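You operate a simulated robot arm through the tools that you are given. There is no shell and no other tool. Be economical: measure what you need, move in short steps, check, and stop when the job is done.

You run a simulated two-armed robot. Do the job below in one go: nothing can be reset, and whatever is moved stays where it is left.

## Task
Tidy the fruit: bananas on their hanger, lemon half in the teal bowl.
Fine: stand the bowl on the placemat and slide the hanger about a hand back from the edge.
Where things are to end (x, y in the base frame): banana hanger within 40 mm of [640, -360].

The check looks at the end state, three seconds after you hand in, the way a careful person would. Anything else that was tipped, shoved, dropped, spilled or broken makes it a failure.

## Robot
Two 7-joint arms with two-finger parallel grippers on one trunk, on a base that drives. Base frame: it is fixed to the floor where the robot stands at the start and does not move with it; the origin is under the middle of the robot, x ahead of it, y to its left, z up; the surface under the hand at the start is at about z = 750. Units: mm, degrees, N and s.
The left shoulder is at the start at [50, 177, 1104], the right one opposite. With the tool pointing down near the work surface each hand reaches from about 200 to 700 mm from the robot's upright axis, wherever it stands, measured 20 degrees to its own side. Places, roughly: hook of the banana hanger [500, -400, 1000]; mat [700, -900, 800]. Payload 3.43 kg a hand.
The tool frame of a hand sits at the grasp point between the pads (the TCP): z along the fingers, y along the line on which they close. The tips reach 34 mm beyond it. Largest opening 128 mm; finger width 24, thickness 12; the body of the gripper, 48 by 130 mm, starts 96 mm behind the TCP.
Orientation is told as [roll, pitch, yaw] about the base's x, y, z axes, in that order, counted from this pose: with the fingers straight down and closing along the base's y, the tool's x points along the base's -x, its y along +y and its z along -z.

## Interface
- The arms move only by the tool nudge_tool. It takes "left_increments", "right_increments" or both (then of equal length, played together; a hand with none holds still); each is a list of rows, each a list of 7 numbers: the finger opening in mm, from 0 to 128, then the shift along the tool's x, y, z in units of 200 mm (1.0 is 200 mm), then the turn, a rotation vector about the tool's x, y, z in units of 45 degrees (1.0 is 45 degrees). In form: [[claw, x, y, z, wx, wy, wz], ...]. A call has 1 to 10 rows; each row is the pose to reach, as a shift and turn from the pose commanded when the call began, along the tool's axes at that moment. A call with a number of a shift or a turn outside -1 to 1 is refused whole. Rows are played at 5 a second. More than 50 mm and 8.6 degrees between two rows, or a gripper value outside its range, and nothing of the call is played. A pose out of reach is approached as far as the arm can. The call stops where the force on the tool passes 40 N (or 10 N more than at its start, if that is more) or the arm is blocked; 0.2 s more then pass. Each finger travels about 108 mm/s and halts on what it meets, pressing with about 40 N; the grip force reading is that of the motor and also rises with nothing between the fingers. The clock runs only during rows and for 0.2 s after the last one: add rows that repeat a pose to give the fingers time. The reply holds the time, the measured pose of the TCP, the force on the tool along the base axes, the opening and the grip force, in the units named above and with some noise, with the torque about the TCP (base axes, N m) and any sound that the robot's microphone picked up, and new pictures: "views" is both (left out), scene, wrist or none (wrist: the cameras of the hands that moved).
- Cameras (640 x 400 px; columns grow to the right, rows downward): "scene" is now at [155.9, -25.8, 1266.6]; the picture's right is [-0.31, -0.95, 0.00], its down [-0.53, 0.18, -0.83] and it looks along [0.79, -0.26, -0.56] (base axes); focal length 225 px, centre (320, 200). "left" rides on the left gripper at [76, 11, -160] in its tool frame; the picture's right is [-0.15, 0.99, 0.00], its down [-0.88, -0.13, -0.46] and it looks along [-0.45, -0.07, 0.89] (tool axes); focal length 234 px, centre (320, 200). "right" rides on the right gripper at [76, -11, -160] in its tool frame; the picture's right is [0.15, 0.99, 0.00], its down [-0.88, 0.13, -0.46] and it looks along [-0.45, 0.07, 0.89] (tool axes); focal length 234 px, centre (320, 200). There is no depth. A picture from a camera that has moved, and an enlarged one, comes with that camera's place and axes in the base frame and with its lens.
- raise_lower(by): slides the trunk up (or, below 0, down) by that many mm; the arms and the scene camera ride with it, the base frame stays. It gives what a move gives, with no picture.
- steer(legs): drives the robot by 1 to 6 legs, each [ahead, turn to the left] in mm and degrees, along the robot's own axes; the way and the turn of a leg run together, so that a leg with both is an arc; at most 1500 mm and 180 degrees a leg. The arms and the cameras ride along, it lands a little off, and it stops where it bumps. It gives what a move gives, and a new picture of the scene camera.
- pan_tilt(pan, tilt): turns the head with the scene camera to pan (to the left, within 80 degrees either way) and tilt (down, from -29 to 69), counted from straight ahead of the robot. It gives what a move gives, and a new picture of the scene camera.
- inspect(camera, box): a new picture of the part [left, top, right, bottom] of that camera's present view, enlarged. It takes no simulated time.
- job_done(): hands the job in; it is judged then, once.

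Work in short steps. Places have to be worked out from the pictures, the camera data and where the tool is seen: move nearer, look again, correct. Check each grasp and each placing, and mend what went wrong. You have 120 turns and 260 pictures in all, those below and enlarged ones among them. Open the grippers and draw the arms clear of the work before you hand the job in, unless the task says otherwise; then end with one line.

The tools are called after "Request:" by a JSON object that holds its "method" and its "body". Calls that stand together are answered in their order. nudge_tool: Moves the arms, as the interface text tells. Its arguments: {"type":"object","properties":{"left_increments":{"type":"array","items":{"type":"array","items":{"type":"number"}}},"right_increments":{"type":"array","items":{"type":"array","items":{"type":"number"}}},"views":{"type":"string","enum":["both","scene","wrist","none"]}},"required":[]} The other tools are called the same way: raise_lower (by) slides the trunk up or down; steer (legs) drives the base; pan_tilt (pan, tilt) turns the head that bears the scene camera; inspect (camera, box) takes an enlarged picture of a part of a camera's view; job_done () hands the job in.

At the start:

```text
time: 0.0
left_tcp_pos: [371.8, -2.6, 1146.9]
left_ee_rot: [0.0, -0.1, 0.0]
left_ft_force: [-0.9, 0.5, 0.3]
left_wrist_torque: [0.0, 0.04, 0.01]
left_finger_gap: 128.0
left_grasp_force: 0.1
right_tcp_pos: [407.8, -453.9, 1105.8]
right_ee_rot: [0.0, 0.0, 0.0]
right_ft_force: [0.0, 0.3, -0.1]
right_wrist_torque: [0.03, 0.0, 0.05]
right_finger_gap: 128.1
right_grasp_force: 0.0
trunk travel left (down, up): [-275.0, 126.0]
robot x, y, heading: [-3.0, -3.1, -0.1]
head pan, tilt: [-18.3, 33.9]
```

scene: 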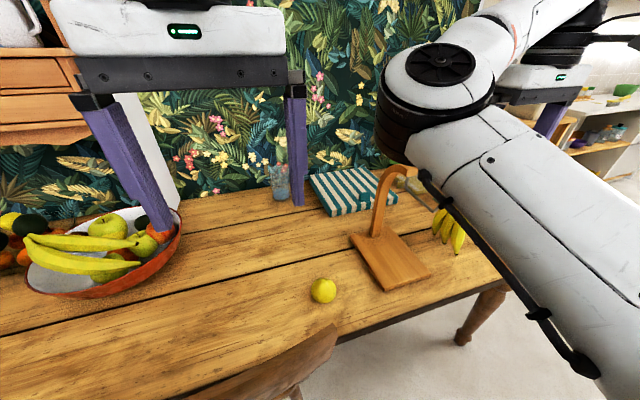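
right: 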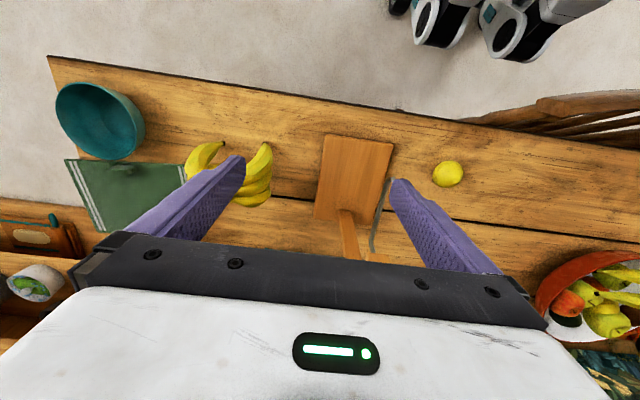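
left: 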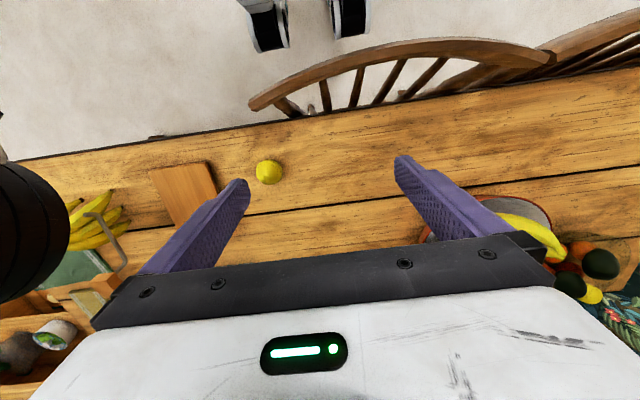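

I'll look closer at the hanger, bananas, lemon, bowl and mat.

Request:
{"method": "inspect", "body": {"camera": "right", "box": [180, 110, 500, 270]}}

Request:
{"method": "inspect", "body": {"camera": "right", "box": [0, 40, 320, 240]}}

Request:
{"method": "inspect", "body": {"camera": "scene", "box": [260, 140, 500, 310]}}

```text
2.00 times, centred on (340, 190) of right
camera zoom: at [332.1, -463.0, 1264.8], right [-0.15, 0.99, 0.0], down [0.88, 0.13, 0.46], along [0.45, 0.07, -0.89], focal length 468 px, centre (280, 220)
```

zoom: 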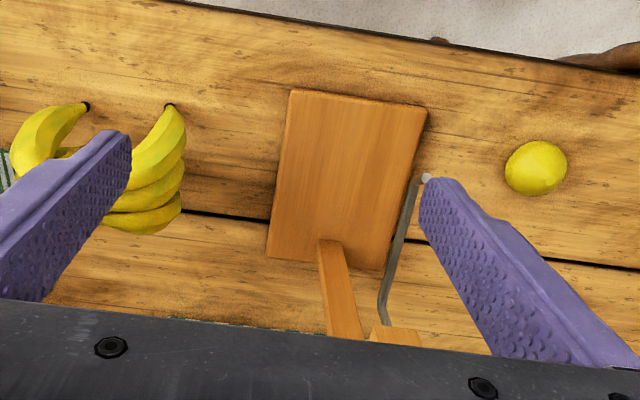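

```text
2.00 times, centred on (160, 140) of right
camera zoom: at [332.1, -463.0, 1264.8], right [-0.15, 0.99, 0.0], down [0.88, 0.13, 0.46], along [0.45, 0.07, -0.89], focal length 468 px, centre (640, 320)
```

zoom: 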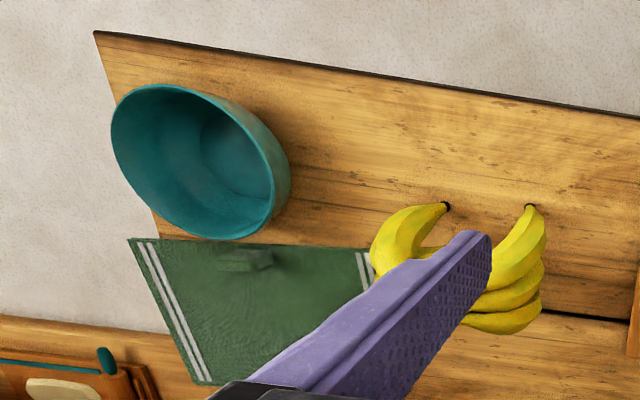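

```text
2.35 times, centred on (380, 225) of scene
camera zoom: at [155.9, -25.8, 1266.6], right [-0.31, -0.95, 0.0], down [-0.53, 0.18, -0.83], along [0.79, -0.26, -0.56], focal length 529 px, centre (179, 141)
```

zoom: 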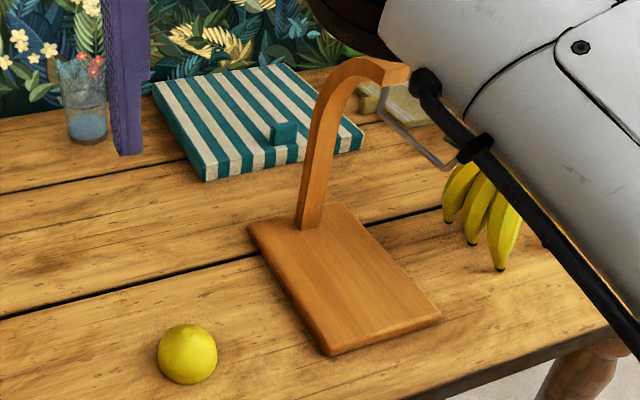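

The hanger base sits about x 430–636, y −427…−282 (centre near [533,−354]), the bananas near [540,−608]. I'll move the right hand over the bananas to look closely and clear the scene view.

Request:
{"method": "nudge_tool", "body": {"right_increments": [[128, 0, -0.2, 0, 0, 0, 0], [128, -0.05, -0.4, 0, 0, 0, 0], [128, -0.1, -0.6, 0.05, 0, 0, 0], [128, -0.1, -0.8, 0.15, 0, 0, 0], [128, -0.1, -0.93, 0.28, 0, 0, 0]], "views": "both"}}

```text
time: 1.2
left_tcp_pos: [373.8, -2.4, 1146.7]
left_ee_rot: [0.1, 0.0, 0.0]
left_ft_force: [0.5, -1.0, 1.2]
left_wrist_torque: [-0.02, -0.02, 0.0]
left_finger_gap: 128.2
left_grasp_force: 0.0
right_tcp_pos: [428.5, -640.2, 1048.9]
right_ee_rot: [0.0, 0.0, -0.1]
right_ft_force: [0.5, 0.3, -0.9]
right_wrist_torque: [-0.06, 0.01, 0.0]
right_finger_gap: 128.2
right_grasp_force: 0.1
trunk travel left (down, up): [-275.0, 126.0]
robot x, y, heading: [1.6, -1.1, 0.1]
head pan, tilt: [-18.3, 33.9]
camera scene: at [156.0, -26.3, 1266.6], right [-0.31, -0.95, 0.0], down [-0.53, 0.18, -0.83], along [0.79, -0.26, -0.56], focal length 225 px, centre (320, 200)
camera right: at [353.2, -649.8, 1209.1], right [-0.15, 0.99, 0.0], down [0.88, 0.13, 0.46], along [0.45, 0.07, -0.89], focal length 234 px, centre (320, 200)
```

scene: 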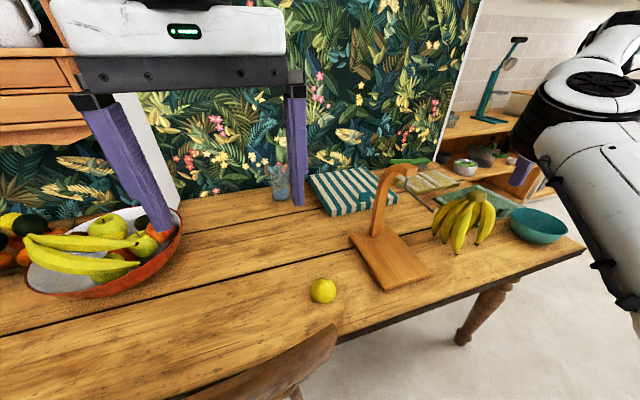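
right: 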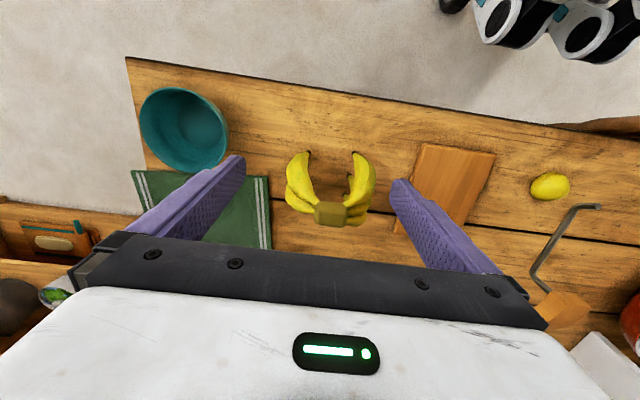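

Request:
{"method": "inspect", "body": {"camera": "scene", "box": [300, 130, 620, 310]}}

Request:
{"method": "inspect", "body": {"camera": "scene", "box": [360, 150, 500, 250]}}

Request:
{"method": "inspect", "body": {"camera": "right", "box": [240, 130, 400, 240]}}

```text
2.00 times, centred on (460, 220) of scene
camera zoom: at [156.0, -26.3, 1266.6], right [-0.31, -0.95, 0.0], down [-0.53, 0.18, -0.83], along [0.79, -0.26, -0.56], focal length 450 px, centre (40, 160)
```

zoom: 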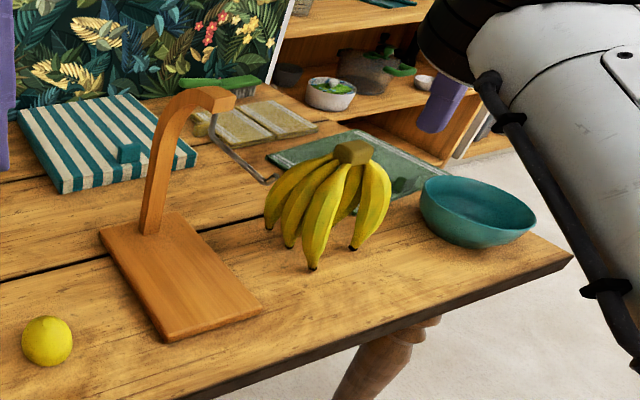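

```text
4.00 times, centred on (430, 200) of scene
camera zoom: at [156.0, -26.3, 1266.6], right [-0.31, -0.95, 0.0], down [-0.53, 0.18, -0.83], along [0.79, -0.26, -0.56], focal length 899 px, centre (-120, 200)
```

zoom: 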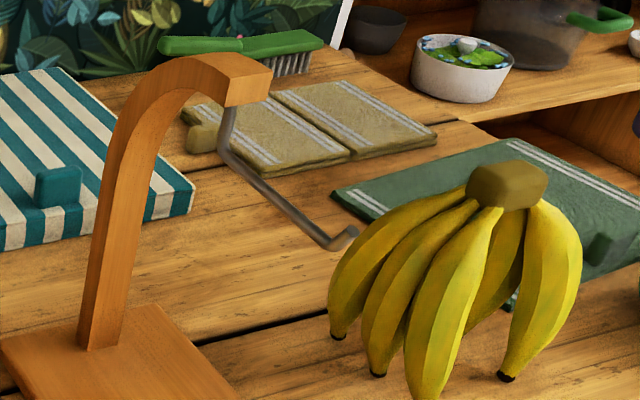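

```text
3.64 times, centred on (320, 185) of right
camera zoom: at [353.2, -649.8, 1209.1], right [-0.15, 0.99, 0.0], down [0.88, 0.13, 0.46], along [0.45, 0.07, -0.89], focal length 852 px, centre (320, 254)
```

zoom: 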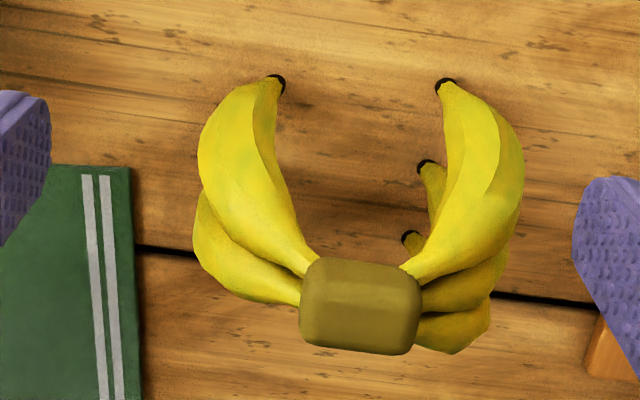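

Triangulated: the hook shank runs from about [529,−360,1000] forward to [434,−362,991] with an upturned tip at [422,−357,1008]; the banana crown is near [522,−608,918]. To slide the hanger I'll push its board's front edge with the hand tilted 20° forward, passing below the hook; first I go in front of it.

Request:
{"method": "nudge_tool", "body": {"right_increments": [[100, 0.2, 0.0, 0, 0, 0, 0], [100, 0.4, 0.1, 0, 0, -0.11, 0], [90, 0.5, 0.3, 0, 0, -0.22, 0], [90, 0.55, 0.5, 0, 0, -0.33, 0], [90, 0.55, 0.7, 0, 0, -0.444, 0], [90, 0.55, 0.85, 0, 0, -0.444, 0], [90, 0.55, 1.0, 0, 0, -0.444, 0]], "views": "both"}}

```text
time: 2.8
left_tcp_pos: [371.9, -2.3, 1148.9]
left_ee_rot: [0.1, 0.0, 0.0]
left_ft_force: [0.5, 0.0, -0.4]
left_wrist_torque: [0.0, 0.0, 0.0]
left_finger_gap: 127.8
left_grasp_force: 0.1
right_tcp_pos: [315.9, -437.9, 1051.2]
right_ee_rot: [0.0, -20.0, 0.1]
right_ft_force: [0.2, 0.5, -0.5]
right_wrist_torque: [0.02, 0.0, 0.0]
right_finger_gap: 90.4
right_grasp_force: 0.0
trunk travel left (down, up): [-275.0, 126.0]
robot x, y, heading: [1.6, -0.2, 0.2]
head pan, tilt: [-18.3, 33.9]
camera scene: at [156.0, -25.3, 1266.6], right [-0.31, -0.95, 0.0], down [-0.53, 0.18, -0.83], along [0.79, -0.26, -0.56], focal length 225 px, centre (320, 200)
camera right: at [191.2, -447.6, 1174.9], right [-0.14, 0.99, -0.05], down [0.67, 0.13, 0.73], along [0.73, 0.07, -0.68], focal length 234 px, centre (320, 200)
```

scene: 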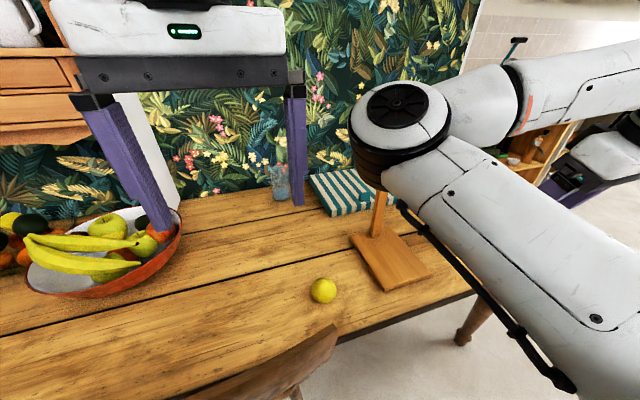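
right: 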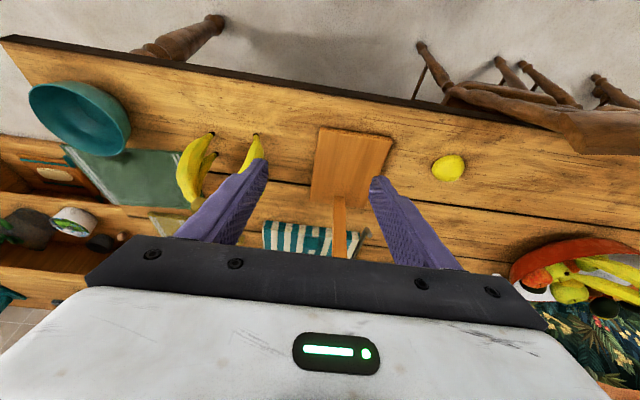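

The hand is tilted and in front; I lower it to about [360,−355,900] to check alignment with the board.

Request:
{"method": "nudge_tool", "body": {"right_increments": [[90, 0.01, 0.2, 0.1, 0, 0, 0], [90, 0.02, 0.415, 0.2, 0, 0, 0], [90, 0.03, 0.415, 0.4, 0, 0, 0], [90, 0.04, 0.415, 0.6, 0, 0, 0], [90, 0.051, 0.415, 0.785, 0, 0, 0]], "views": "wrist"}}

```text
time: 4.0
left_tcp_pos: [373.4, -2.9, 1147.9]
left_ee_rot: [-0.1, 0.0, 0.0]
left_ft_force: [-0.6, 1.0, -0.5]
left_wrist_torque: [-0.03, 0.0, 0.0]
left_finger_gap: 128.1
left_grasp_force: 0.1
right_tcp_pos: [360.7, -420.0, 914.9]
right_ee_rot: [-0.2, -20.8, -1.9]
right_ft_force: [0.1, 0.0, -0.7]
right_wrist_torque: [0.02, 0.02, 0.02]
right_finger_gap: 89.7
right_grasp_force: 0.0
right hand out of reach, approached as far as the arm can: row 2, 3, 4, 5
trunk travel left (down, up): [-275.0, 126.0]
robot x, y, heading: [-3.5, 0.8, -0.3]
head pan, tilt: [-18.3, 33.9]
camera right: at [233.1, -425.7, 1036.3], right [-0.11, 0.99, -0.06], down [0.66, 0.11, 0.74], along [0.74, 0.04, -0.67], focal length 234 px, centre (320, 200)
```

right: 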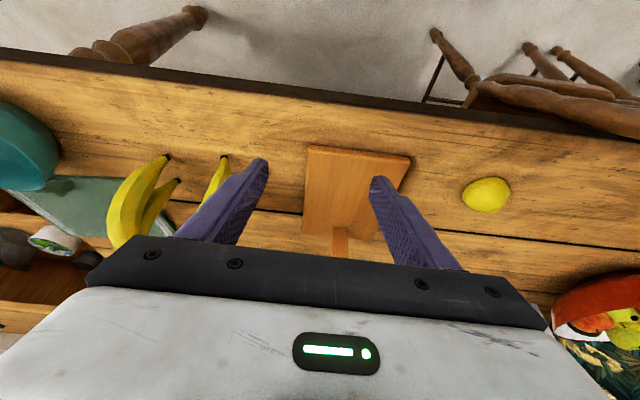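

The arm is too folded here, so I back the base off 130 mm to give it room.

Request:
{"method": "steer", "body": {"legs": [[-130, 0]]}}

```text
time: 5.3
left_tcp_pos: [241.5, -3.6, 1148.3]
left_ee_rot: [0.1, -0.1, -0.1]
left_ft_force: [-0.2, 0.6, 0.3]
left_wrist_torque: [0.01, -0.01, 0.02]
left_finger_gap: 128.1
left_grasp_force: 0.0
right_tcp_pos: [228.6, -421.6, 913.6]
right_ee_rot: [-0.5, -20.4, -1.5]
right_ft_force: [0.2, -0.7, 0.8]
right_wrist_torque: [0.0, -0.01, -0.02]
right_finger_gap: 89.8
right_grasp_force: 0.1
trunk travel left (down, up): [-275.0, 126.0]
robot x, y, heading: [-130.5, 2.9, -0.0]
head pan, tilt: [-18.3, 33.9]
camera scene: at [24.5, -25.8, 1266.7], right [-0.31, -0.95, 0.0], down [-0.53, 0.18, -0.83], along [0.79, -0.26, -0.56], focal length 225 px, centre (320, 200)
```

scene: 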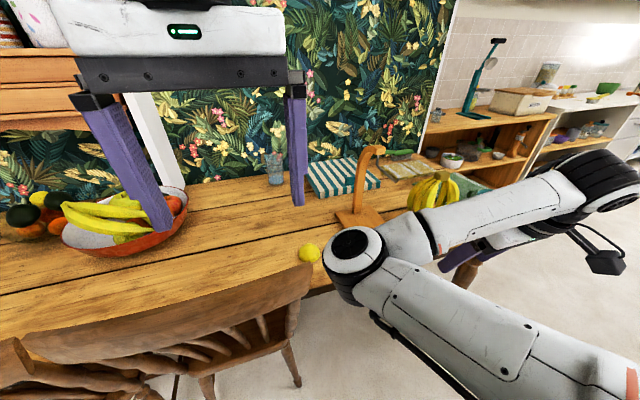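

Now I move forward to about [370,−355,880].

Request:
{"method": "nudge_tool", "body": {"right_increments": [[90, -0.12, 0.07, 0.08, 0, 0, 0], [90, -0.24, 0.14, 0.16, 0, 0, 0], [90, -0.36, 0.21, 0.24, 0, 0, 0], [90, -0.48, 0.28, 0.32, 0, 0, 0], [90, -0.61, 0.33, 0.4, 0, 0, 0]], "views": "wrist"}}

```text
time: 6.7
left_tcp_pos: [241.4, -3.0, 1148.1]
left_ee_rot: [0.1, 0.0, 0.0]
left_ft_force: [-0.6, -0.1, -0.1]
left_wrist_torque: [0.0, 0.0, 0.03]
left_finger_gap: 128.1
left_grasp_force: 0.1
right_tcp_pos: [366.0, -396.8, 896.7]
right_ee_rot: [-2.6, -21.9, -4.7]
right_ft_force: [-0.5, 0.4, 0.1]
right_wrist_torque: [-0.03, 0.0, 0.01]
right_finger_gap: 90.1
right_grasp_force: 0.1
right hand out of reach, approached as far as the arm can: row 1, 2, 3
trunk travel left (down, up): [-275.0, 126.0]
robot x, y, heading: [-133.5, -2.6, -0.2]
head pan, tilt: [-18.3, 33.9]
stopped in row 5 (right hand): the arm was blocked; the commanded pose is now the measured one
camera right: at [236.9, -388.3, 1015.5], right [-0.04, 0.99, -0.1], down [0.66, 0.1, 0.74], along [0.75, -0.04, -0.66], focal length 234 px, centre (320, 200)
```

right: 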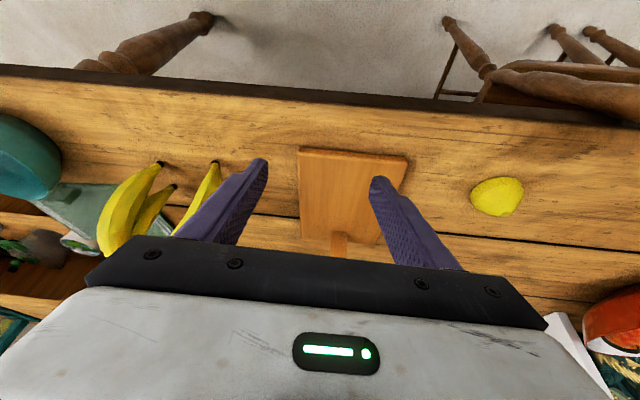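

The arm reports blocked without tool force; I'll look with the head toward the right arm.

Request:
{"method": "pan_tilt", "body": {"pan": -40, "tilt": 45}}

```text
time: 7.5
left_tcp_pos: [241.3, -1.8, 1148.4]
left_ee_rot: [0.0, 0.1, 0.0]
left_ft_force: [0.3, 0.1, -0.6]
left_wrist_torque: [-0.03, 0.02, 0.0]
left_finger_gap: 128.0
left_grasp_force: 0.1
right_tcp_pos: [366.7, -396.2, 895.4]
right_ee_rot: [-2.7, -21.8, -4.6]
right_ft_force: [-1.1, -0.2, -0.7]
right_wrist_torque: [-0.03, 0.01, 0.01]
right_finger_gap: 90.0
right_grasp_force: 0.0
trunk travel left (down, up): [-275.0, 126.0]
robot x, y, heading: [-129.7, -2.2, -0.2]
head pan, tilt: [-40.0, 45.0]
camera scene: at [3.4, -50.1, 1250.1], right [-0.64, -0.77, 0.0], down [-0.54, 0.45, -0.71], along [0.54, -0.45, -0.71], focal length 225 px, centre (320, 200)
```

scene: 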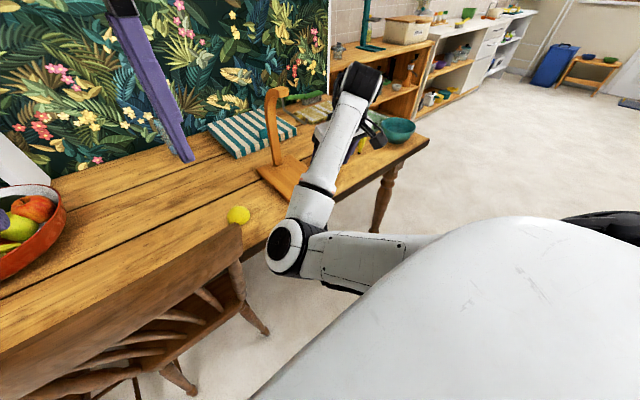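

The elbow folds inward near the chair. I'll retract the hand up and back, then shift the base about 200 mm to the right so that the hanger lies on the arm's good line.

Request:
{"method": "nudge_tool", "body": {"right_increments": [[90, 0, 0, -0.2, 0, 0, 0], [90, 0, 0, -0.4, 0, 0, 0], [90, 0, -0.05, -0.6, 0, 0, 0], [90, 0, -0.15, -0.8, 0, 0, 0], [90, 0, -0.25, -0.95, 0, 0, 0]], "views": "none"}}

Request:
{"method": "steer", "body": {"legs": [[0, -90], [200, 0], [0, 90]]}}

```text
time: 8.7
left_tcp_pos: [240.9, -2.2, 1147.5]
left_ee_rot: [-0.1, 0.1, -0.1]
left_ft_force: [0.7, -0.2, 1.4]
left_wrist_torque: [0.01, -0.02, 0.0]
left_finger_gap: 127.7
left_grasp_force: 0.2
right_tcp_pos: [290.9, -431.2, 1072.9]
right_ee_rot: [-2.4, -21.8, -4.4]
right_ft_force: [-0.1, 0.0, 0.0]
right_wrist_torque: [0.04, 0.0, 0.01]
right_finger_gap: 90.0
right_grasp_force: 0.1
right hand out of reach, approached as far as the arm can: row 2, 3
trunk travel left (down, up): [-275.0, 126.0]
robot x, y, heading: [-130.2, 4.1, -0.1]
head pan, tilt: [-40.0, 45.0]
```

```text
time: 18.0
left_tcp_pos: [239.9, -211.5, 1147.4]
left_ee_rot: [0.1, -0.1, -1.6]
left_ft_force: [-1.3, 0.2, 0.4]
left_wrist_torque: [0.02, -0.04, 0.05]
left_finger_gap: 128.1
left_grasp_force: 0.1
right_tcp_pos: [276.0, -642.0, 1072.3]
right_ee_rot: [-2.5, -21.8, -6.2]
right_ft_force: [-0.2, -0.4, -0.1]
right_wrist_torque: [0.02, -0.01, -0.02]
right_finger_gap: 90.2
right_grasp_force: 0.2
trunk travel left (down, up): [-275.0, 126.0]
robot x, y, heading: [-133.3, -199.3, -1.7]
head pan, tilt: [-40.0, 45.0]
camera scene: at [-0.5, -252.2, 1250.1], right [-0.66, -0.75, 0.0], down [-0.53, 0.47, -0.71], along [0.53, -0.47, -0.71], focal length 225 px, centre (320, 200)
```

scene: 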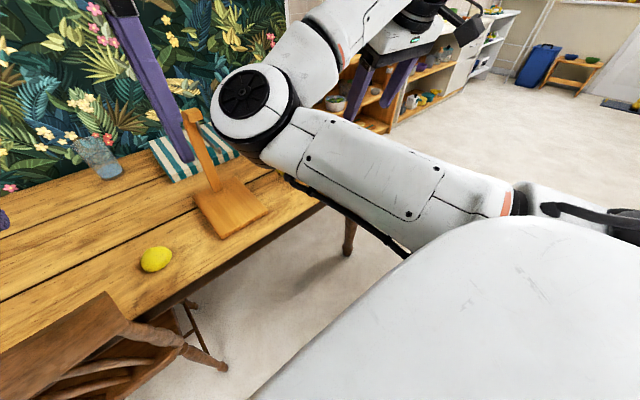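

Base is at [−133,−199]. I bring the hand across in front of the hanger at height, squaring its orientation.

Request:
{"method": "nudge_tool", "body": {"right_increments": [[90, 0, 0.2, 0, -0.03, 0.01, -0.03], [90, 0, 0.4, 0, -0.06, 0.02, -0.06], [90, 0, 0.6, 0, -0.1, 0.04, -0.107], [90, 0, 0.8, 0, -0.1, 0.04, -0.107], [90, 0, 0.97, 0, -0.1, 0.04, -0.107]], "views": "scene"}}

```text
time: 19.2
left_tcp_pos: [238.3, -211.8, 1146.5]
left_ee_rot: [0.0, 0.0, -1.7]
left_ft_force: [-0.5, -0.6, -0.1]
left_wrist_torque: [-0.02, 0.0, 0.0]
left_finger_gap: 127.9
left_grasp_force: 0.2
right_tcp_pos: [335.2, -603.7, 1073.4]
right_ee_rot: [0.5, -20.2, -2.3]
right_ft_force: [-0.1, 1.0, 0.0]
right_wrist_torque: [0.0, -0.04, -0.03]
right_finger_gap: 90.3
right_grasp_force: 0.0
right hand out of reach, approached as far as the arm can: row 1, 2, 3, 4, 5
trunk travel left (down, up): [-275.0, 126.0]
robot x, y, heading: [-133.1, -198.9, -1.6]
head pan, tilt: [-40.0, 45.0]
camera scene: at [-0.5, -252.3, 1250.1], right [-0.66, -0.75, 0.0], down [-0.53, 0.47, -0.71], along [0.53, -0.47, -0.71], focal length 225 px, centre (320, 200)
```

scene: 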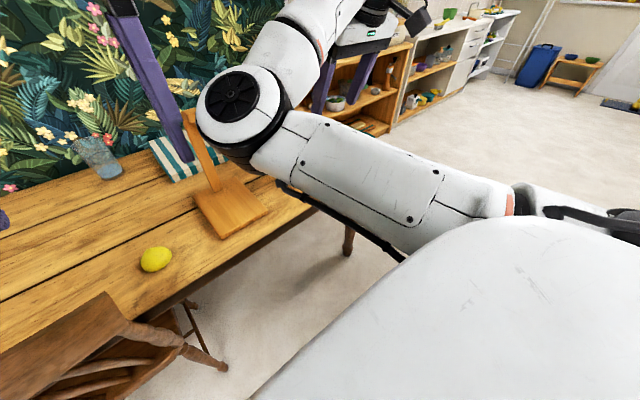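

The forward tilt seems to be what limits the reach here. I test by returning the hand to vertical and moving inward at height.

Request:
{"method": "nudge_tool", "body": {"right_increments": [[90, 0.05, 0.0, 0, 0, 0.15, 0], [90, 0.1, 0.0, 0, 0, 0.3, 0], [90, 0.15, 0.1, 0, 0, 0.444, -0.04], [90, 0.15, 0.3, 0, 0, 0.444, -0.04], [90, 0.15, 0.5, 0, 0, 0.444, -0.04], [90, 0.15, 0.7, 0, 0, 0.444, -0.04], [90, 0.15, 0.9, 0, 0, 0.444, -0.04]], "views": "scene"}}

```text
time: 20.8
left_tcp_pos: [240.3, -211.0, 1147.4]
left_ee_rot: [0.0, 0.0, -1.6]
left_ft_force: [0.1, 0.9, -0.2]
left_wrist_torque: [-0.02, 0.03, 0.01]
left_finger_gap: 128.1
left_grasp_force: 0.0
right_tcp_pos: [343.9, -576.1, 1083.0]
right_ee_rot: [0.2, 0.8, -0.8]
right_ft_force: [-0.8, -0.3, -0.8]
right_wrist_torque: [-0.01, 0.0, 0.0]
right_finger_gap: 90.0
right_grasp_force: 0.1
right hand out of reach, approached as far as the arm can: row 3, 4, 5, 6, 7
trunk travel left (down, up): [-275.0, 126.0]
robot x, y, heading: [-130.2, -199.5, -1.7]
head pan, tilt: [-40.0, 45.0]
camera scene: at [-0.2, -252.3, 1250.0], right [-0.66, -0.75, 0.0], down [-0.53, 0.47, -0.71], along [0.53, -0.47, -0.71], focal length 225 px, centre (320, 200)
```

scene: 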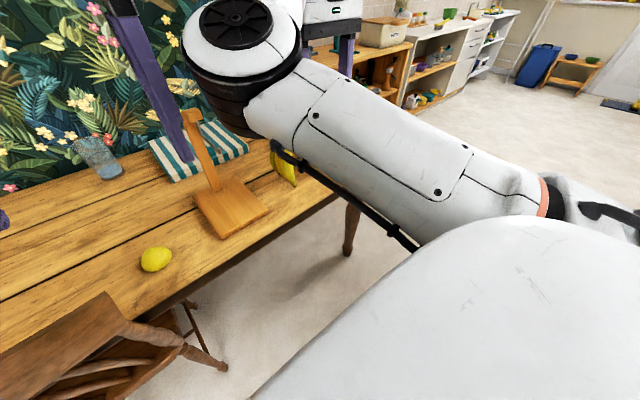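

Too high relative to the shoulder for a downward tool. I lower the hand in front of the table edge (x≈344, clear of everything), then move inward.

Request:
{"method": "nudge_tool", "body": {"right_increments": [[90, 0.05, 0.0, 0.2, 0, 0, 0], [90, 0.1, 0.0, 0.4, 0, 0, 0], [90, 0.1, 0.0, 0.6, 0, 0, 0], [90, 0.1, 0.0, 0.8, 0, 0, 0], [90, 0.1, 0.2, 0.9, 0, 0, 0], [90, 0.1, 0.4, 0.9, 0, 0, 0], [90, 0.1, 0.6, 0.9, 0, 0, 0], [90, 0.1, 0.8, 0.9, 0, 0, 0], [90, 0.1, 1.0, 0.9, 0, 0, 0]], "views": "scene"}}

```text
time: 23.0
left_tcp_pos: [239.6, -211.8, 1147.5]
left_ee_rot: [0.0, 0.0, -1.6]
left_ft_force: [-0.4, 0.4, 0.3]
left_wrist_torque: [-0.01, 0.0, 0.01]
left_finger_gap: 127.8
left_grasp_force: 0.1
right_tcp_pos: [435.4, -470.7, 863.1]
right_ee_rot: [-1.5, -1.1, -2.7]
right_ft_force: [-0.9, 0.1, -0.1]
right_wrist_torque: [-0.06, 0.0, 0.0]
right_finger_gap: 90.0
right_grasp_force: 0.1
right hand out of reach, approached as far as the arm can: row 1, 2, 3, 4, 5, 6, 7, 8, 9
trunk travel left (down, up): [-275.0, 126.0]
robot x, y, heading: [-129.7, -202.2, -1.7]
head pan, tilt: [-40.0, 45.0]
stopped in row 9 (right hand): the arm was blocked; the commanded pose is now the measured one
camera scene: at [-0.5, -252.4, 1250.1], right [-0.66, -0.75, 0.0], down [-0.53, 0.47, -0.71], along [0.53, -0.47, -0.71], focal length 225 px, centre (320, 200)
```

scene: 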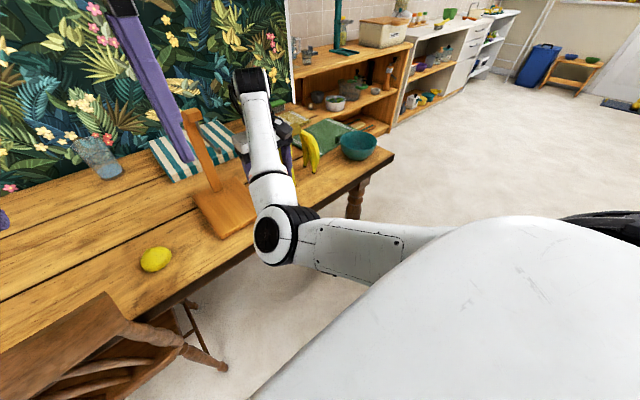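

The hand is between hanger and bananas, elbow low. Better plan: raise the trunk, and grip the hanger's arm from above (over its centre of mass) to shift it. First raise the trunk straight up.

Request:
{"method": "raise_lower", "body": {"by": 126}}

Request:
{"method": "nudge_tool", "body": {"right_increments": [[90, 0.1, -0.1, -0.1, 0, 0, 0], [90, 0.2, -0.2, -0.25, 0, 0, 0], [90, 0.3, -0.3, -0.4, 0, 0, 0], [90, 0.3, -0.3, -0.6, 0, 0, 0], [90, 0.3, -0.3, -0.8, 0, 0, 0], [90, 0.3, -0.3, -1.0, 0, 0, 0]], "views": "scene"}}

```text
time: 24.5
left_tcp_pos: [238.9, -211.1, 1273.9]
left_ee_rot: [0.0, 0.0, -1.7]
left_ft_force: [0.3, 0.5, 0.8]
left_wrist_torque: [0.01, 0.04, -0.01]
left_finger_gap: 128.0
left_grasp_force: 0.1
right_tcp_pos: [435.1, -469.3, 989.4]
right_ee_rot: [-1.5, -1.2, -2.6]
right_ft_force: [-0.9, 0.1, 0.5]
right_wrist_torque: [0.02, 0.01, 0.01]
right_finger_gap: 89.8
right_grasp_force: 0.0
trunk travel left (down, up): [-401.0, 0.0]
robot x, y, heading: [-131.7, -199.1, -1.8]
head pan, tilt: [-40.0, 45.0]
```

```text
time: 25.9
left_tcp_pos: [238.2, -212.4, 1273.2]
left_ee_rot: [0.0, -0.1, -1.7]
left_ft_force: [-1.0, -0.4, 0.3]
left_wrist_torque: [0.0, -0.03, 0.01]
left_finger_gap: 128.3
left_grasp_force: 0.1
right_tcp_pos: [363.7, -573.0, 1159.8]
right_ee_rot: [-1.4, -0.6, -3.3]
right_ft_force: [0.5, 0.0, -0.2]
right_wrist_torque: [0.02, -0.02, 0.02]
right_finger_gap: 89.7
right_grasp_force: 0.0
right hand out of reach, approached as far as the arm can: row 1, 2, 3, 4, 5, 6
trunk travel left (down, up): [-401.0, 0.0]
robot x, y, heading: [-134.4, -202.5, -1.7]
head pan, tilt: [-40.0, 45.0]
camera scene: at [-2.3, -252.2, 1376.3], right [-0.66, -0.75, 0.0], down [-0.53, 0.47, -0.71], along [0.53, -0.47, -0.71], focal length 225 px, centre (320, 200)
```

scene: 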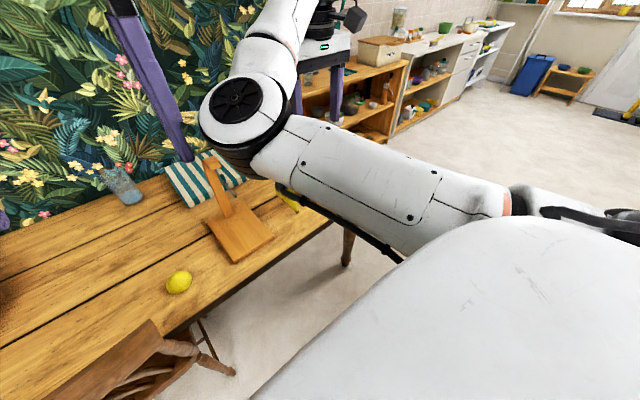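

Hand is high and clear. I drive ahead 115 mm and turn left ~26° so that the hanger lies to the arm's outer side, where this elbow posture works.

Request:
{"method": "steer", "body": {"legs": [[115, 0], [0, 26]]}}

Request:
{"method": "pan_tilt", "body": {"pan": -50, "tilt": 40}}

Request:
{"method": "inspect", "body": {"camera": "right", "box": [0, 0, 640, 400]}}

```text
time: 28.4
left_tcp_pos: [323.4, -49.8, 1273.8]
left_ee_rot: [-0.1, 0.0, 24.3]
left_ft_force: [-0.6, 0.8, 0.3]
left_wrist_torque: [-0.03, 0.03, 0.02]
left_finger_gap: 127.9
left_grasp_force: 0.1
right_tcp_pos: [594.6, -319.5, 1163.5]
right_ee_rot: [-1.2, -1.2, 22.5]
right_ft_force: [1.1, 0.1, -0.3]
right_wrist_torque: [0.0, -0.02, 0.03]
right_finger_gap: 89.9
right_grasp_force: 0.1
trunk travel left (down, up): [-401.0, 0.0]
robot x, y, heading: [-19.1, -204.2, 24.3]
head pan, tilt: [-40.0, 45.0]
camera scene: at [125.1, -192.2, 1376.1], right [-0.27, -0.96, 0.0], down [-0.68, 0.19, -0.71], along [0.68, -0.19, -0.71], focal length 225 px, centre (320, 200)
```

scene: 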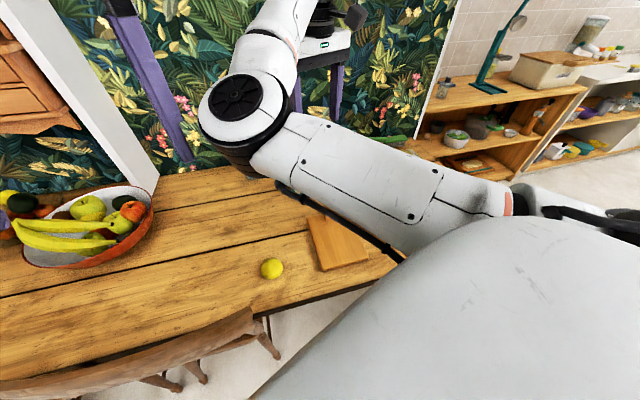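

```text
time: 29.1
left_tcp_pos: [322.2, -51.3, 1272.1]
left_ee_rot: [0.0, 0.0, 24.3]
left_ft_force: [0.2, 0.3, -0.2]
left_wrist_torque: [-0.01, -0.01, -0.01]
left_finger_gap: 127.9
left_grasp_force: 0.0
right_tcp_pos: [593.3, -320.6, 1162.9]
right_ee_rot: [-1.2, -1.2, 22.4]
right_ft_force: [-0.3, 0.1, 0.1]
right_wrist_torque: [0.02, 0.02, -0.03]
right_finger_gap: 89.8
right_grasp_force: 0.0
trunk travel left (down, up): [-401.0, 0.0]
robot x, y, heading: [-16.8, -201.6, 24.4]
head pan, tilt: [-50.0, 40.0]
camera scene: at [123.6, -207.5, 1383.3], right [-0.43, -0.9, 0.0], down [-0.58, 0.28, -0.77], along [0.69, -0.33, -0.64], focal length 225 px, centre (320, 200)
```

scene: 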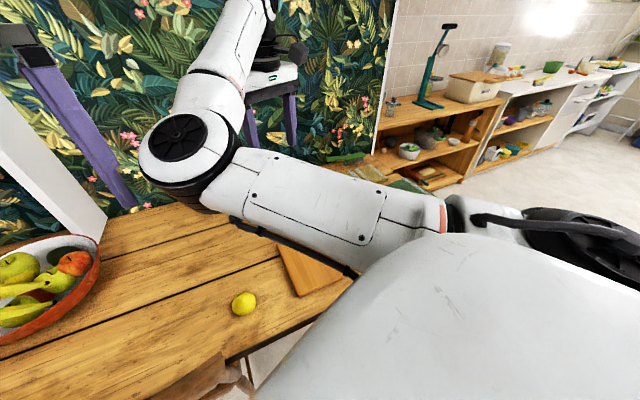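

```text
1.00 times, centred on (320, 200) of right (not enlarged: the box is as wide or as high as the picture)
camera zoom: at [524.6, -357.6, 1320.9], right [-0.51, 0.86, -0.02], down [0.75, 0.46, 0.47], along [0.41, 0.22, -0.88], focal length 234 px, centre (320, 200)
```

zoom: 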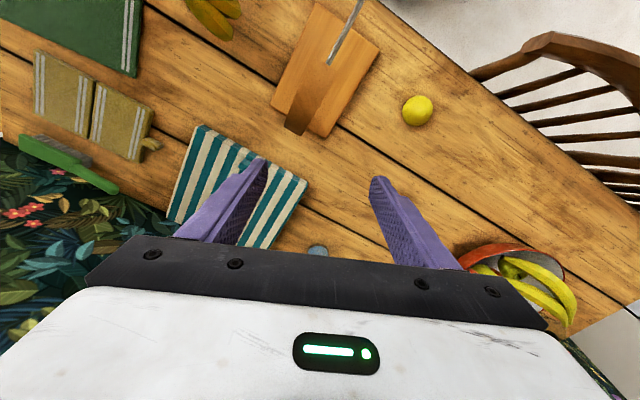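

The wrist camera is nearly above the hanger; I zoom in to measure.

Request:
{"method": "inspect", "body": {"camera": "right", "box": [240, 0, 400, 150]}}

Request:
{"method": "inspect", "body": {"camera": "right", "box": [150, 110, 350, 270]}}

```text
2.67 times, centred on (320, 75) of right
camera zoom: at [524.6, -357.6, 1320.9], right [-0.51, 0.86, -0.02], down [0.75, 0.46, 0.47], along [0.41, 0.22, -0.88], focal length 624 px, centre (320, 533)
```

zoom: 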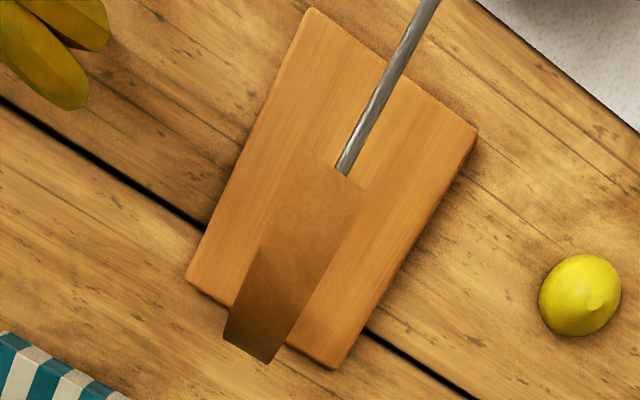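

```text
2.50 times, centred on (250, 190) of right
camera zoom: at [524.6, -357.6, 1320.9], right [-0.51, 0.86, -0.02], down [0.75, 0.46, 0.47], along [0.41, 0.22, -0.88], focal length 585 px, centre (495, 225)
```

zoom: 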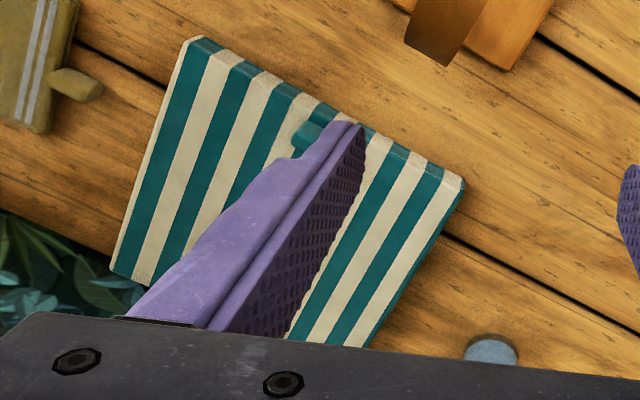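

Board: x 431–636, y −435…−294 (centre ≈[534,−365]), arm 27 mm wide with tip at x≈516, top z≈1048; the striped box's front edge is x≈751. I'll hover above the arm at x≈550 with the fingers straddling it (yaw 0).

Request:
{"method": "nudge_tool", "body": {"right_increments": [[90, 0.05, -0.02, 0, 0, 0, 0.12], [90, 0.12, -0.05, 0.0, -0.01, 0, 0.25], [90, 0.2, -0.08, 0.05, -0.02, 0.01, 0.37], [90, 0.28, -0.117, 0.1, -0.035, 0.015, 0.498], [90, 0.28, -0.117, 0.1, -0.035, 0.015, 0.498]], "views": "wrist"}}

```text
time: 30.4
left_tcp_pos: [322.2, -49.9, 1273.1]
left_ee_rot: [0.0, 0.0, 24.3]
left_ft_force: [-0.1, 0.4, 0.5]
left_wrist_torque: [-0.01, 0.01, -0.01]
left_finger_gap: 127.9
left_grasp_force: 0.1
right_tcp_pos: [552.1, -371.5, 1143.8]
right_ee_rot: [0.9, -0.6, -1.0]
right_ft_force: [0.0, 0.0, -0.4]
right_wrist_torque: [0.0, 0.03, -0.02]
right_finger_gap: 89.9
right_grasp_force: 0.1
trunk travel left (down, up): [-401.0, 0.0]
robot x, y, heading: [-20.1, -201.7, 24.1]
head pan, tilt: [-50.0, 40.0]
camera right: at [474.8, -383.5, 1301.3], right [-0.13, 0.99, 0.01], down [0.88, 0.11, 0.47], along [0.46, 0.07, -0.88], focal length 234 px, centre (320, 200)
```

right: 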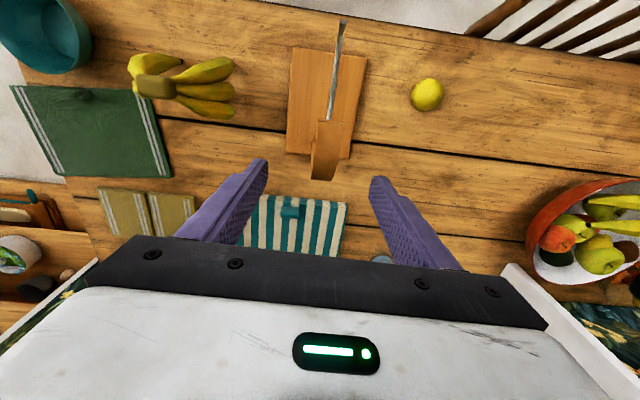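

Aligned; descending to straddle the arm (TCP z≈1036).

Request:
{"method": "nudge_tool", "body": {"right_increments": [[90, 0, 0.04, 0.18, -0.02, 0, -0.02], [90, 0, 0.04, 0.36, -0.02, 0, -0.02], [90, 0, 0.04, 0.535, -0.02, 0, -0.02]], "views": "wrist"}}

```text
time: 31.1
left_tcp_pos: [321.3, -52.2, 1272.3]
left_ee_rot: [0.0, 0.0, 24.3]
left_ft_force: [-0.3, 0.2, -0.2]
left_wrist_torque: [0.0, 0.03, -0.03]
left_finger_gap: 127.8
left_grasp_force: 0.1
right_tcp_pos: [556.9, -368.8, 1042.3]
right_ee_rot: [1.9, -1.4, -0.7]
right_ft_force: [0.0, -0.6, -0.3]
right_wrist_torque: [0.02, -0.01, 0.01]
right_finger_gap: 89.9
right_grasp_force: 0.0
right hand out of reach, approached as far as the arm can: row 1
trunk travel left (down, up): [-401.0, 0.0]
robot x, y, heading: [-19.7, -203.8, 24.1]
head pan, tilt: [-50.0, 40.0]
camera right: at [477.7, -382.2, 1198.4], right [-0.14, 0.99, 0.03], down [0.87, 0.1, 0.48], along [0.47, 0.09, -0.88], focal length 234 px, centre (320, 200)
```

right: 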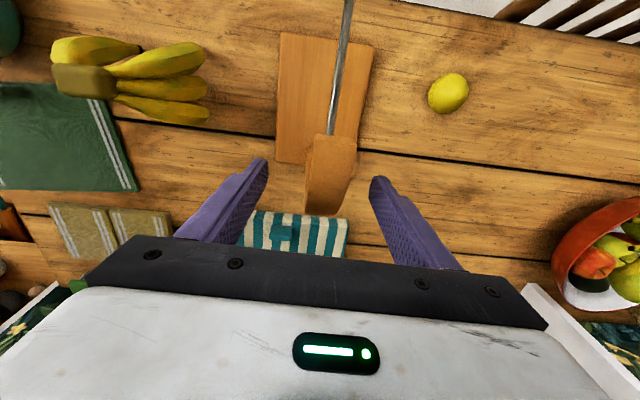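

The arm looks slightly lower than thought, so I go down 14 mm more, centre by +7 mm in y, and close gently.

Request:
{"method": "nudge_tool", "body": {"right_increments": [[80, 0, 0.03, 0.04, -0.04, 0.02, 0], [70, 0, 0.035, 0.07, -0.04, 0.02, 0], [50, 0, 0.035, 0.07, -0.04, 0.02, 0], [35, 0, 0.035, 0.07, -0.04, 0.02, 0]], "views": "wrist"}}

```text
time: 32.1
left_tcp_pos: [321.8, -51.7, 1274.2]
left_ee_rot: [0.0, 0.0, 24.3]
left_ft_force: [0.1, 0.2, 0.9]
left_wrist_torque: [-0.04, -0.01, -0.02]
left_finger_gap: 128.2
left_grasp_force: 0.1
right_tcp_pos: [557.9, -362.8, 1027.2]
right_ee_rot: [3.4, -0.4, -0.6]
right_ft_force: [-0.2, 0.6, 0.1]
right_wrist_torque: [0.0, 0.01, -0.02]
right_finger_gap: 34.9
right_grasp_force: 0.1
trunk travel left (down, up): [-401.0, 0.0]
robot x, y, heading: [-19.0, -196.7, 24.5]
head pan, tilt: [-50.0, 40.0]
camera right: at [480.7, -380.0, 1184.5], right [-0.13, 0.99, 0.06], down [0.88, 0.09, 0.47], along [0.46, 0.11, -0.88], focal length 234 px, centre (320, 200)
```

right: 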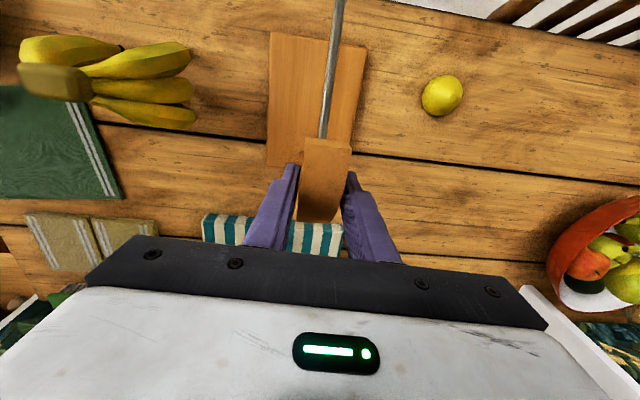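

Nicely straddled; I correct the 3.4° roll and close the grip.

Request:
{"method": "nudge_tool", "body": {"right_increments": [[35, 0, 0, 0, 0.075, 0, 0.01], [30, 0, 0, 0, 0.075, 0, 0.01], [20, 0, 0, 0, 0.075, 0, 0.01], [15, 0, 0, 0, 0.075, 0, 0.01]], "views": "wrist"}}

Request:
{"method": "inspect", "body": {"camera": "right", "box": [220, 90, 420, 250]}}

```text
time: 33.1
left_tcp_pos: [321.6, -49.2, 1273.1]
left_ee_rot: [0.0, 0.1, 24.3]
left_ft_force: [-0.3, 0.0, 1.2]
left_wrist_torque: [0.02, -0.01, 0.0]
left_finger_gap: 127.9
left_grasp_force: 0.2
right_tcp_pos: [561.2, -363.4, 1028.4]
right_ee_rot: [-0.2, -0.7, -1.1]
right_ft_force: [1.3, 3.9, 5.5]
right_wrist_torque: [0.89, -0.1, 0.96]
right_finger_gap: 23.8
right_grasp_force: 40.1
right hand out of reach, approached as far as the arm can: row 1, 2, 3, 4
trunk travel left (down, up): [-401.0, 0.0]
robot x, y, heading: [-18.7, -199.6, 24.3]
head pan, tilt: [-50.0, 40.0]
camera right: at [483.0, -371.2, 1186.8], right [-0.13, 0.99, 0.0], down [0.88, 0.12, 0.47], along [0.46, 0.06, -0.88], focal length 234 px, centre (320, 200)
```

right: 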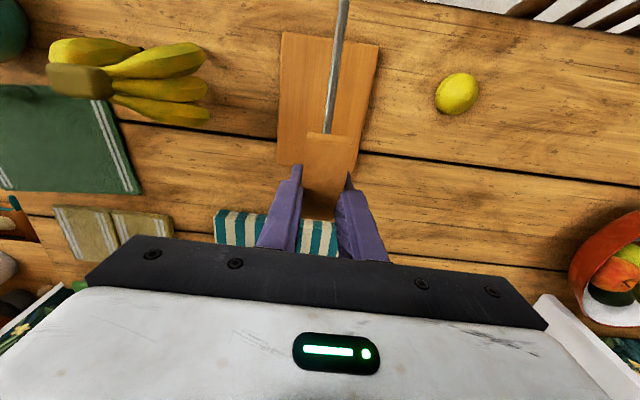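

```text
2.50 times, centred on (320, 170) of right
camera zoom: at [483.0, -371.2, 1186.8], right [-0.13, 0.99, 0.0], down [0.88, 0.12, 0.47], along [0.46, 0.06, -0.88], focal length 585 px, centre (320, 275)
```

zoom: 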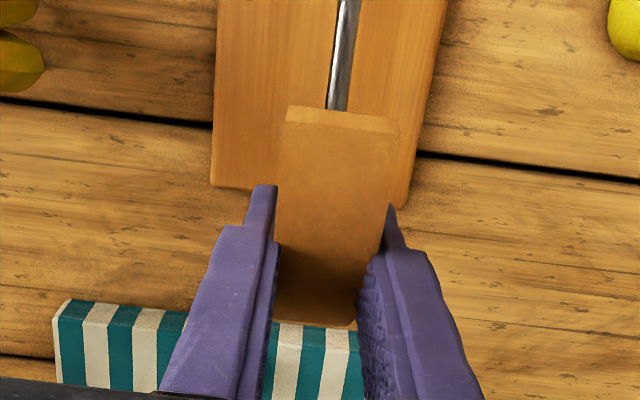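

Gripped (23.8 mm, 40 N). I try a slight lift (~8 mm) and a first 30 mm of +x.

Request:
{"method": "nudge_tool", "body": {"right_increments": [[15, 0, 0, -0.02, 0, 0, 0], [15, 0, 0, -0.04, 0, 0, 0], [15, -0.05, 0, -0.04, 0, 0, 0], [15, -0.1, 0, -0.04, 0, 0, 0], [15, -0.15, 0, -0.04, 0, 0, 0]], "views": "wrist"}}

```text
time: 34.4
left_tcp_pos: [322.6, -50.4, 1272.6]
left_ee_rot: [0.0, 0.0, 24.3]
left_ft_force: [-0.4, 1.0, 0.4]
left_wrist_torque: [0.03, -0.03, 0.0]
left_finger_gap: 128.0
left_grasp_force: 0.0
right_tcp_pos: [585.1, -345.3, 1029.2]
right_ee_rot: [0.5, 0.5, 1.0]
right_ft_force: [-3.6, 0.5, -0.5]
right_wrist_torque: [0.18, 0.56, -0.06]
right_finger_gap: 23.7
right_grasp_force: 40.3
trunk travel left (down, up): [-401.0, 0.0]
robot x, y, heading: [-15.9, -202.1, 24.4]
head pan, tilt: [-50.0, 40.0]
camera right: at [511.9, -357.8, 1188.4], right [-0.16, 0.99, 0.01], down [0.88, 0.14, 0.45], along [0.44, 0.08, -0.89], focal length 234 px, centre (320, 200)
```

right: 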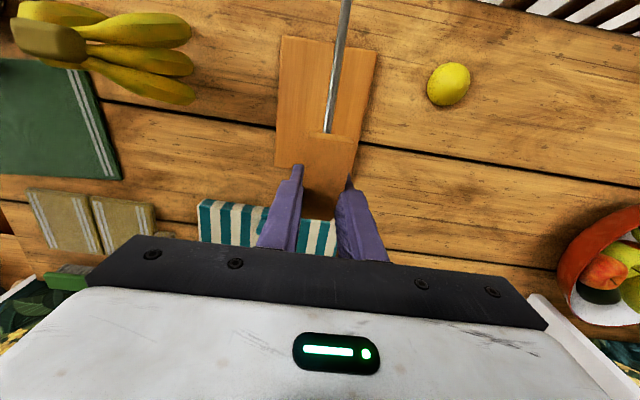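

It slides nicely (24 mm so far, drifting +18 in y). I continue to TCP ≈[649,−361].

Request:
{"method": "nudge_tool", "body": {"right_increments": [[15, -0.06, -0.02, 0, 0, 0, 0.005], [15, -0.12, -0.04, 0, 0, 0, 0.01], [15, -0.18, -0.06, 0, 0, 0, 0.015], [15, -0.25, -0.075, 0, 0, 0, 0.02], [15, -0.32, -0.08, 0, 0, 0, 0.022]], "views": "wrist"}}

```text
time: 35.5
left_tcp_pos: [323.0, -50.7, 1273.4]
left_ee_rot: [0.2, 0.0, 24.3]
left_ft_force: [0.2, -0.2, 0.1]
left_wrist_torque: [0.01, -0.03, 0.02]
left_finger_gap: 128.4
left_grasp_force: 0.1
right_tcp_pos: [651.8, -363.3, 1028.2]
right_ee_rot: [0.1, 0.4, -0.4]
right_ft_force: [-0.9, -0.9, 0.3]
right_wrist_torque: [0.11, 1.05, 0.08]
right_finger_gap: 23.6
right_grasp_force: 40.1
trunk travel left (down, up): [-401.0, 0.0]
robot x, y, heading: [-17.5, -199.5, 24.4]
head pan, tilt: [-50.0, 40.0]
camera right: at [577.5, -373.2, 1188.4], right [-0.14, 0.99, 0.0], down [0.88, 0.12, 0.45], along [0.44, 0.07, -0.89], focal length 234 px, centre (320, 200)
```

right: 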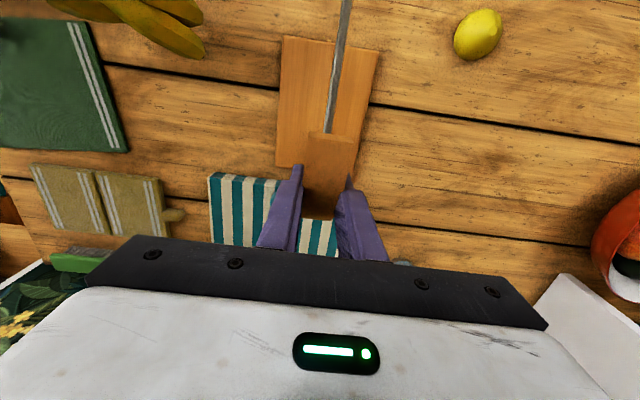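

Board front edge now at x≈521, so the centre is ≈[623,−360] – within tolerance. I open gently and lift straight up.

Request:
{"method": "nudge_tool", "body": {"right_increments": [[26, 0, 0, 0, 0, 0, 0], [40, 0, 0, 0, 0, 0, 0], [60, 0, 0, 0, 0, 0, 0], [60, 0, 0, -0.2, 0, 0, 0], [60, 0, 0, -0.4, 0, 0, 0], [60, 0.1, 0, -0.55, 0, 0, 0]], "views": "wrist"}}

```text
time: 37.0
left_tcp_pos: [320.9, -50.9, 1274.1]
left_ee_rot: [0.1, -0.1, 24.4]
left_ft_force: [-0.2, 0.1, 0.6]
left_wrist_torque: [-0.02, -0.04, -0.02]
left_finger_gap: 128.0
left_grasp_force: 0.2
right_tcp_pos: [632.4, -362.1, 1138.4]
right_ee_rot: [0.1, 0.3, -0.3]
right_ft_force: [-1.0, -0.2, -0.1]
right_wrist_torque: [-0.02, -0.01, 0.01]
right_finger_gap: 60.3
right_grasp_force: 0.0
trunk travel left (down, up): [-401.0, 0.0]
robot x, y, heading: [-20.4, -202.5, 24.4]
head pan, tilt: [-50.0, 40.0]
camera right: at [557.1, -371.9, 1296.9], right [-0.14, 0.99, 0.0], down [0.88, 0.12, 0.45], along [0.45, 0.06, -0.89], focal length 234 px, centre (320, 200)
```

right: 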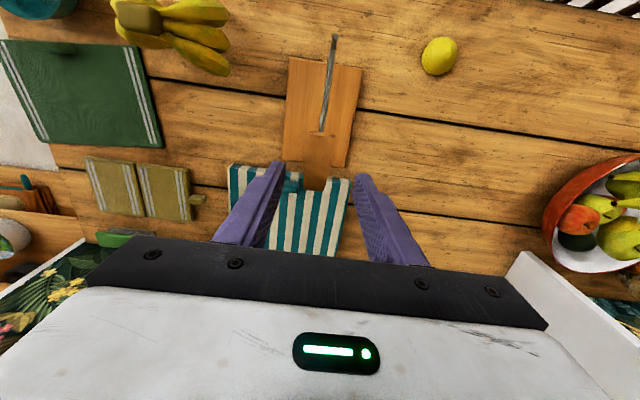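

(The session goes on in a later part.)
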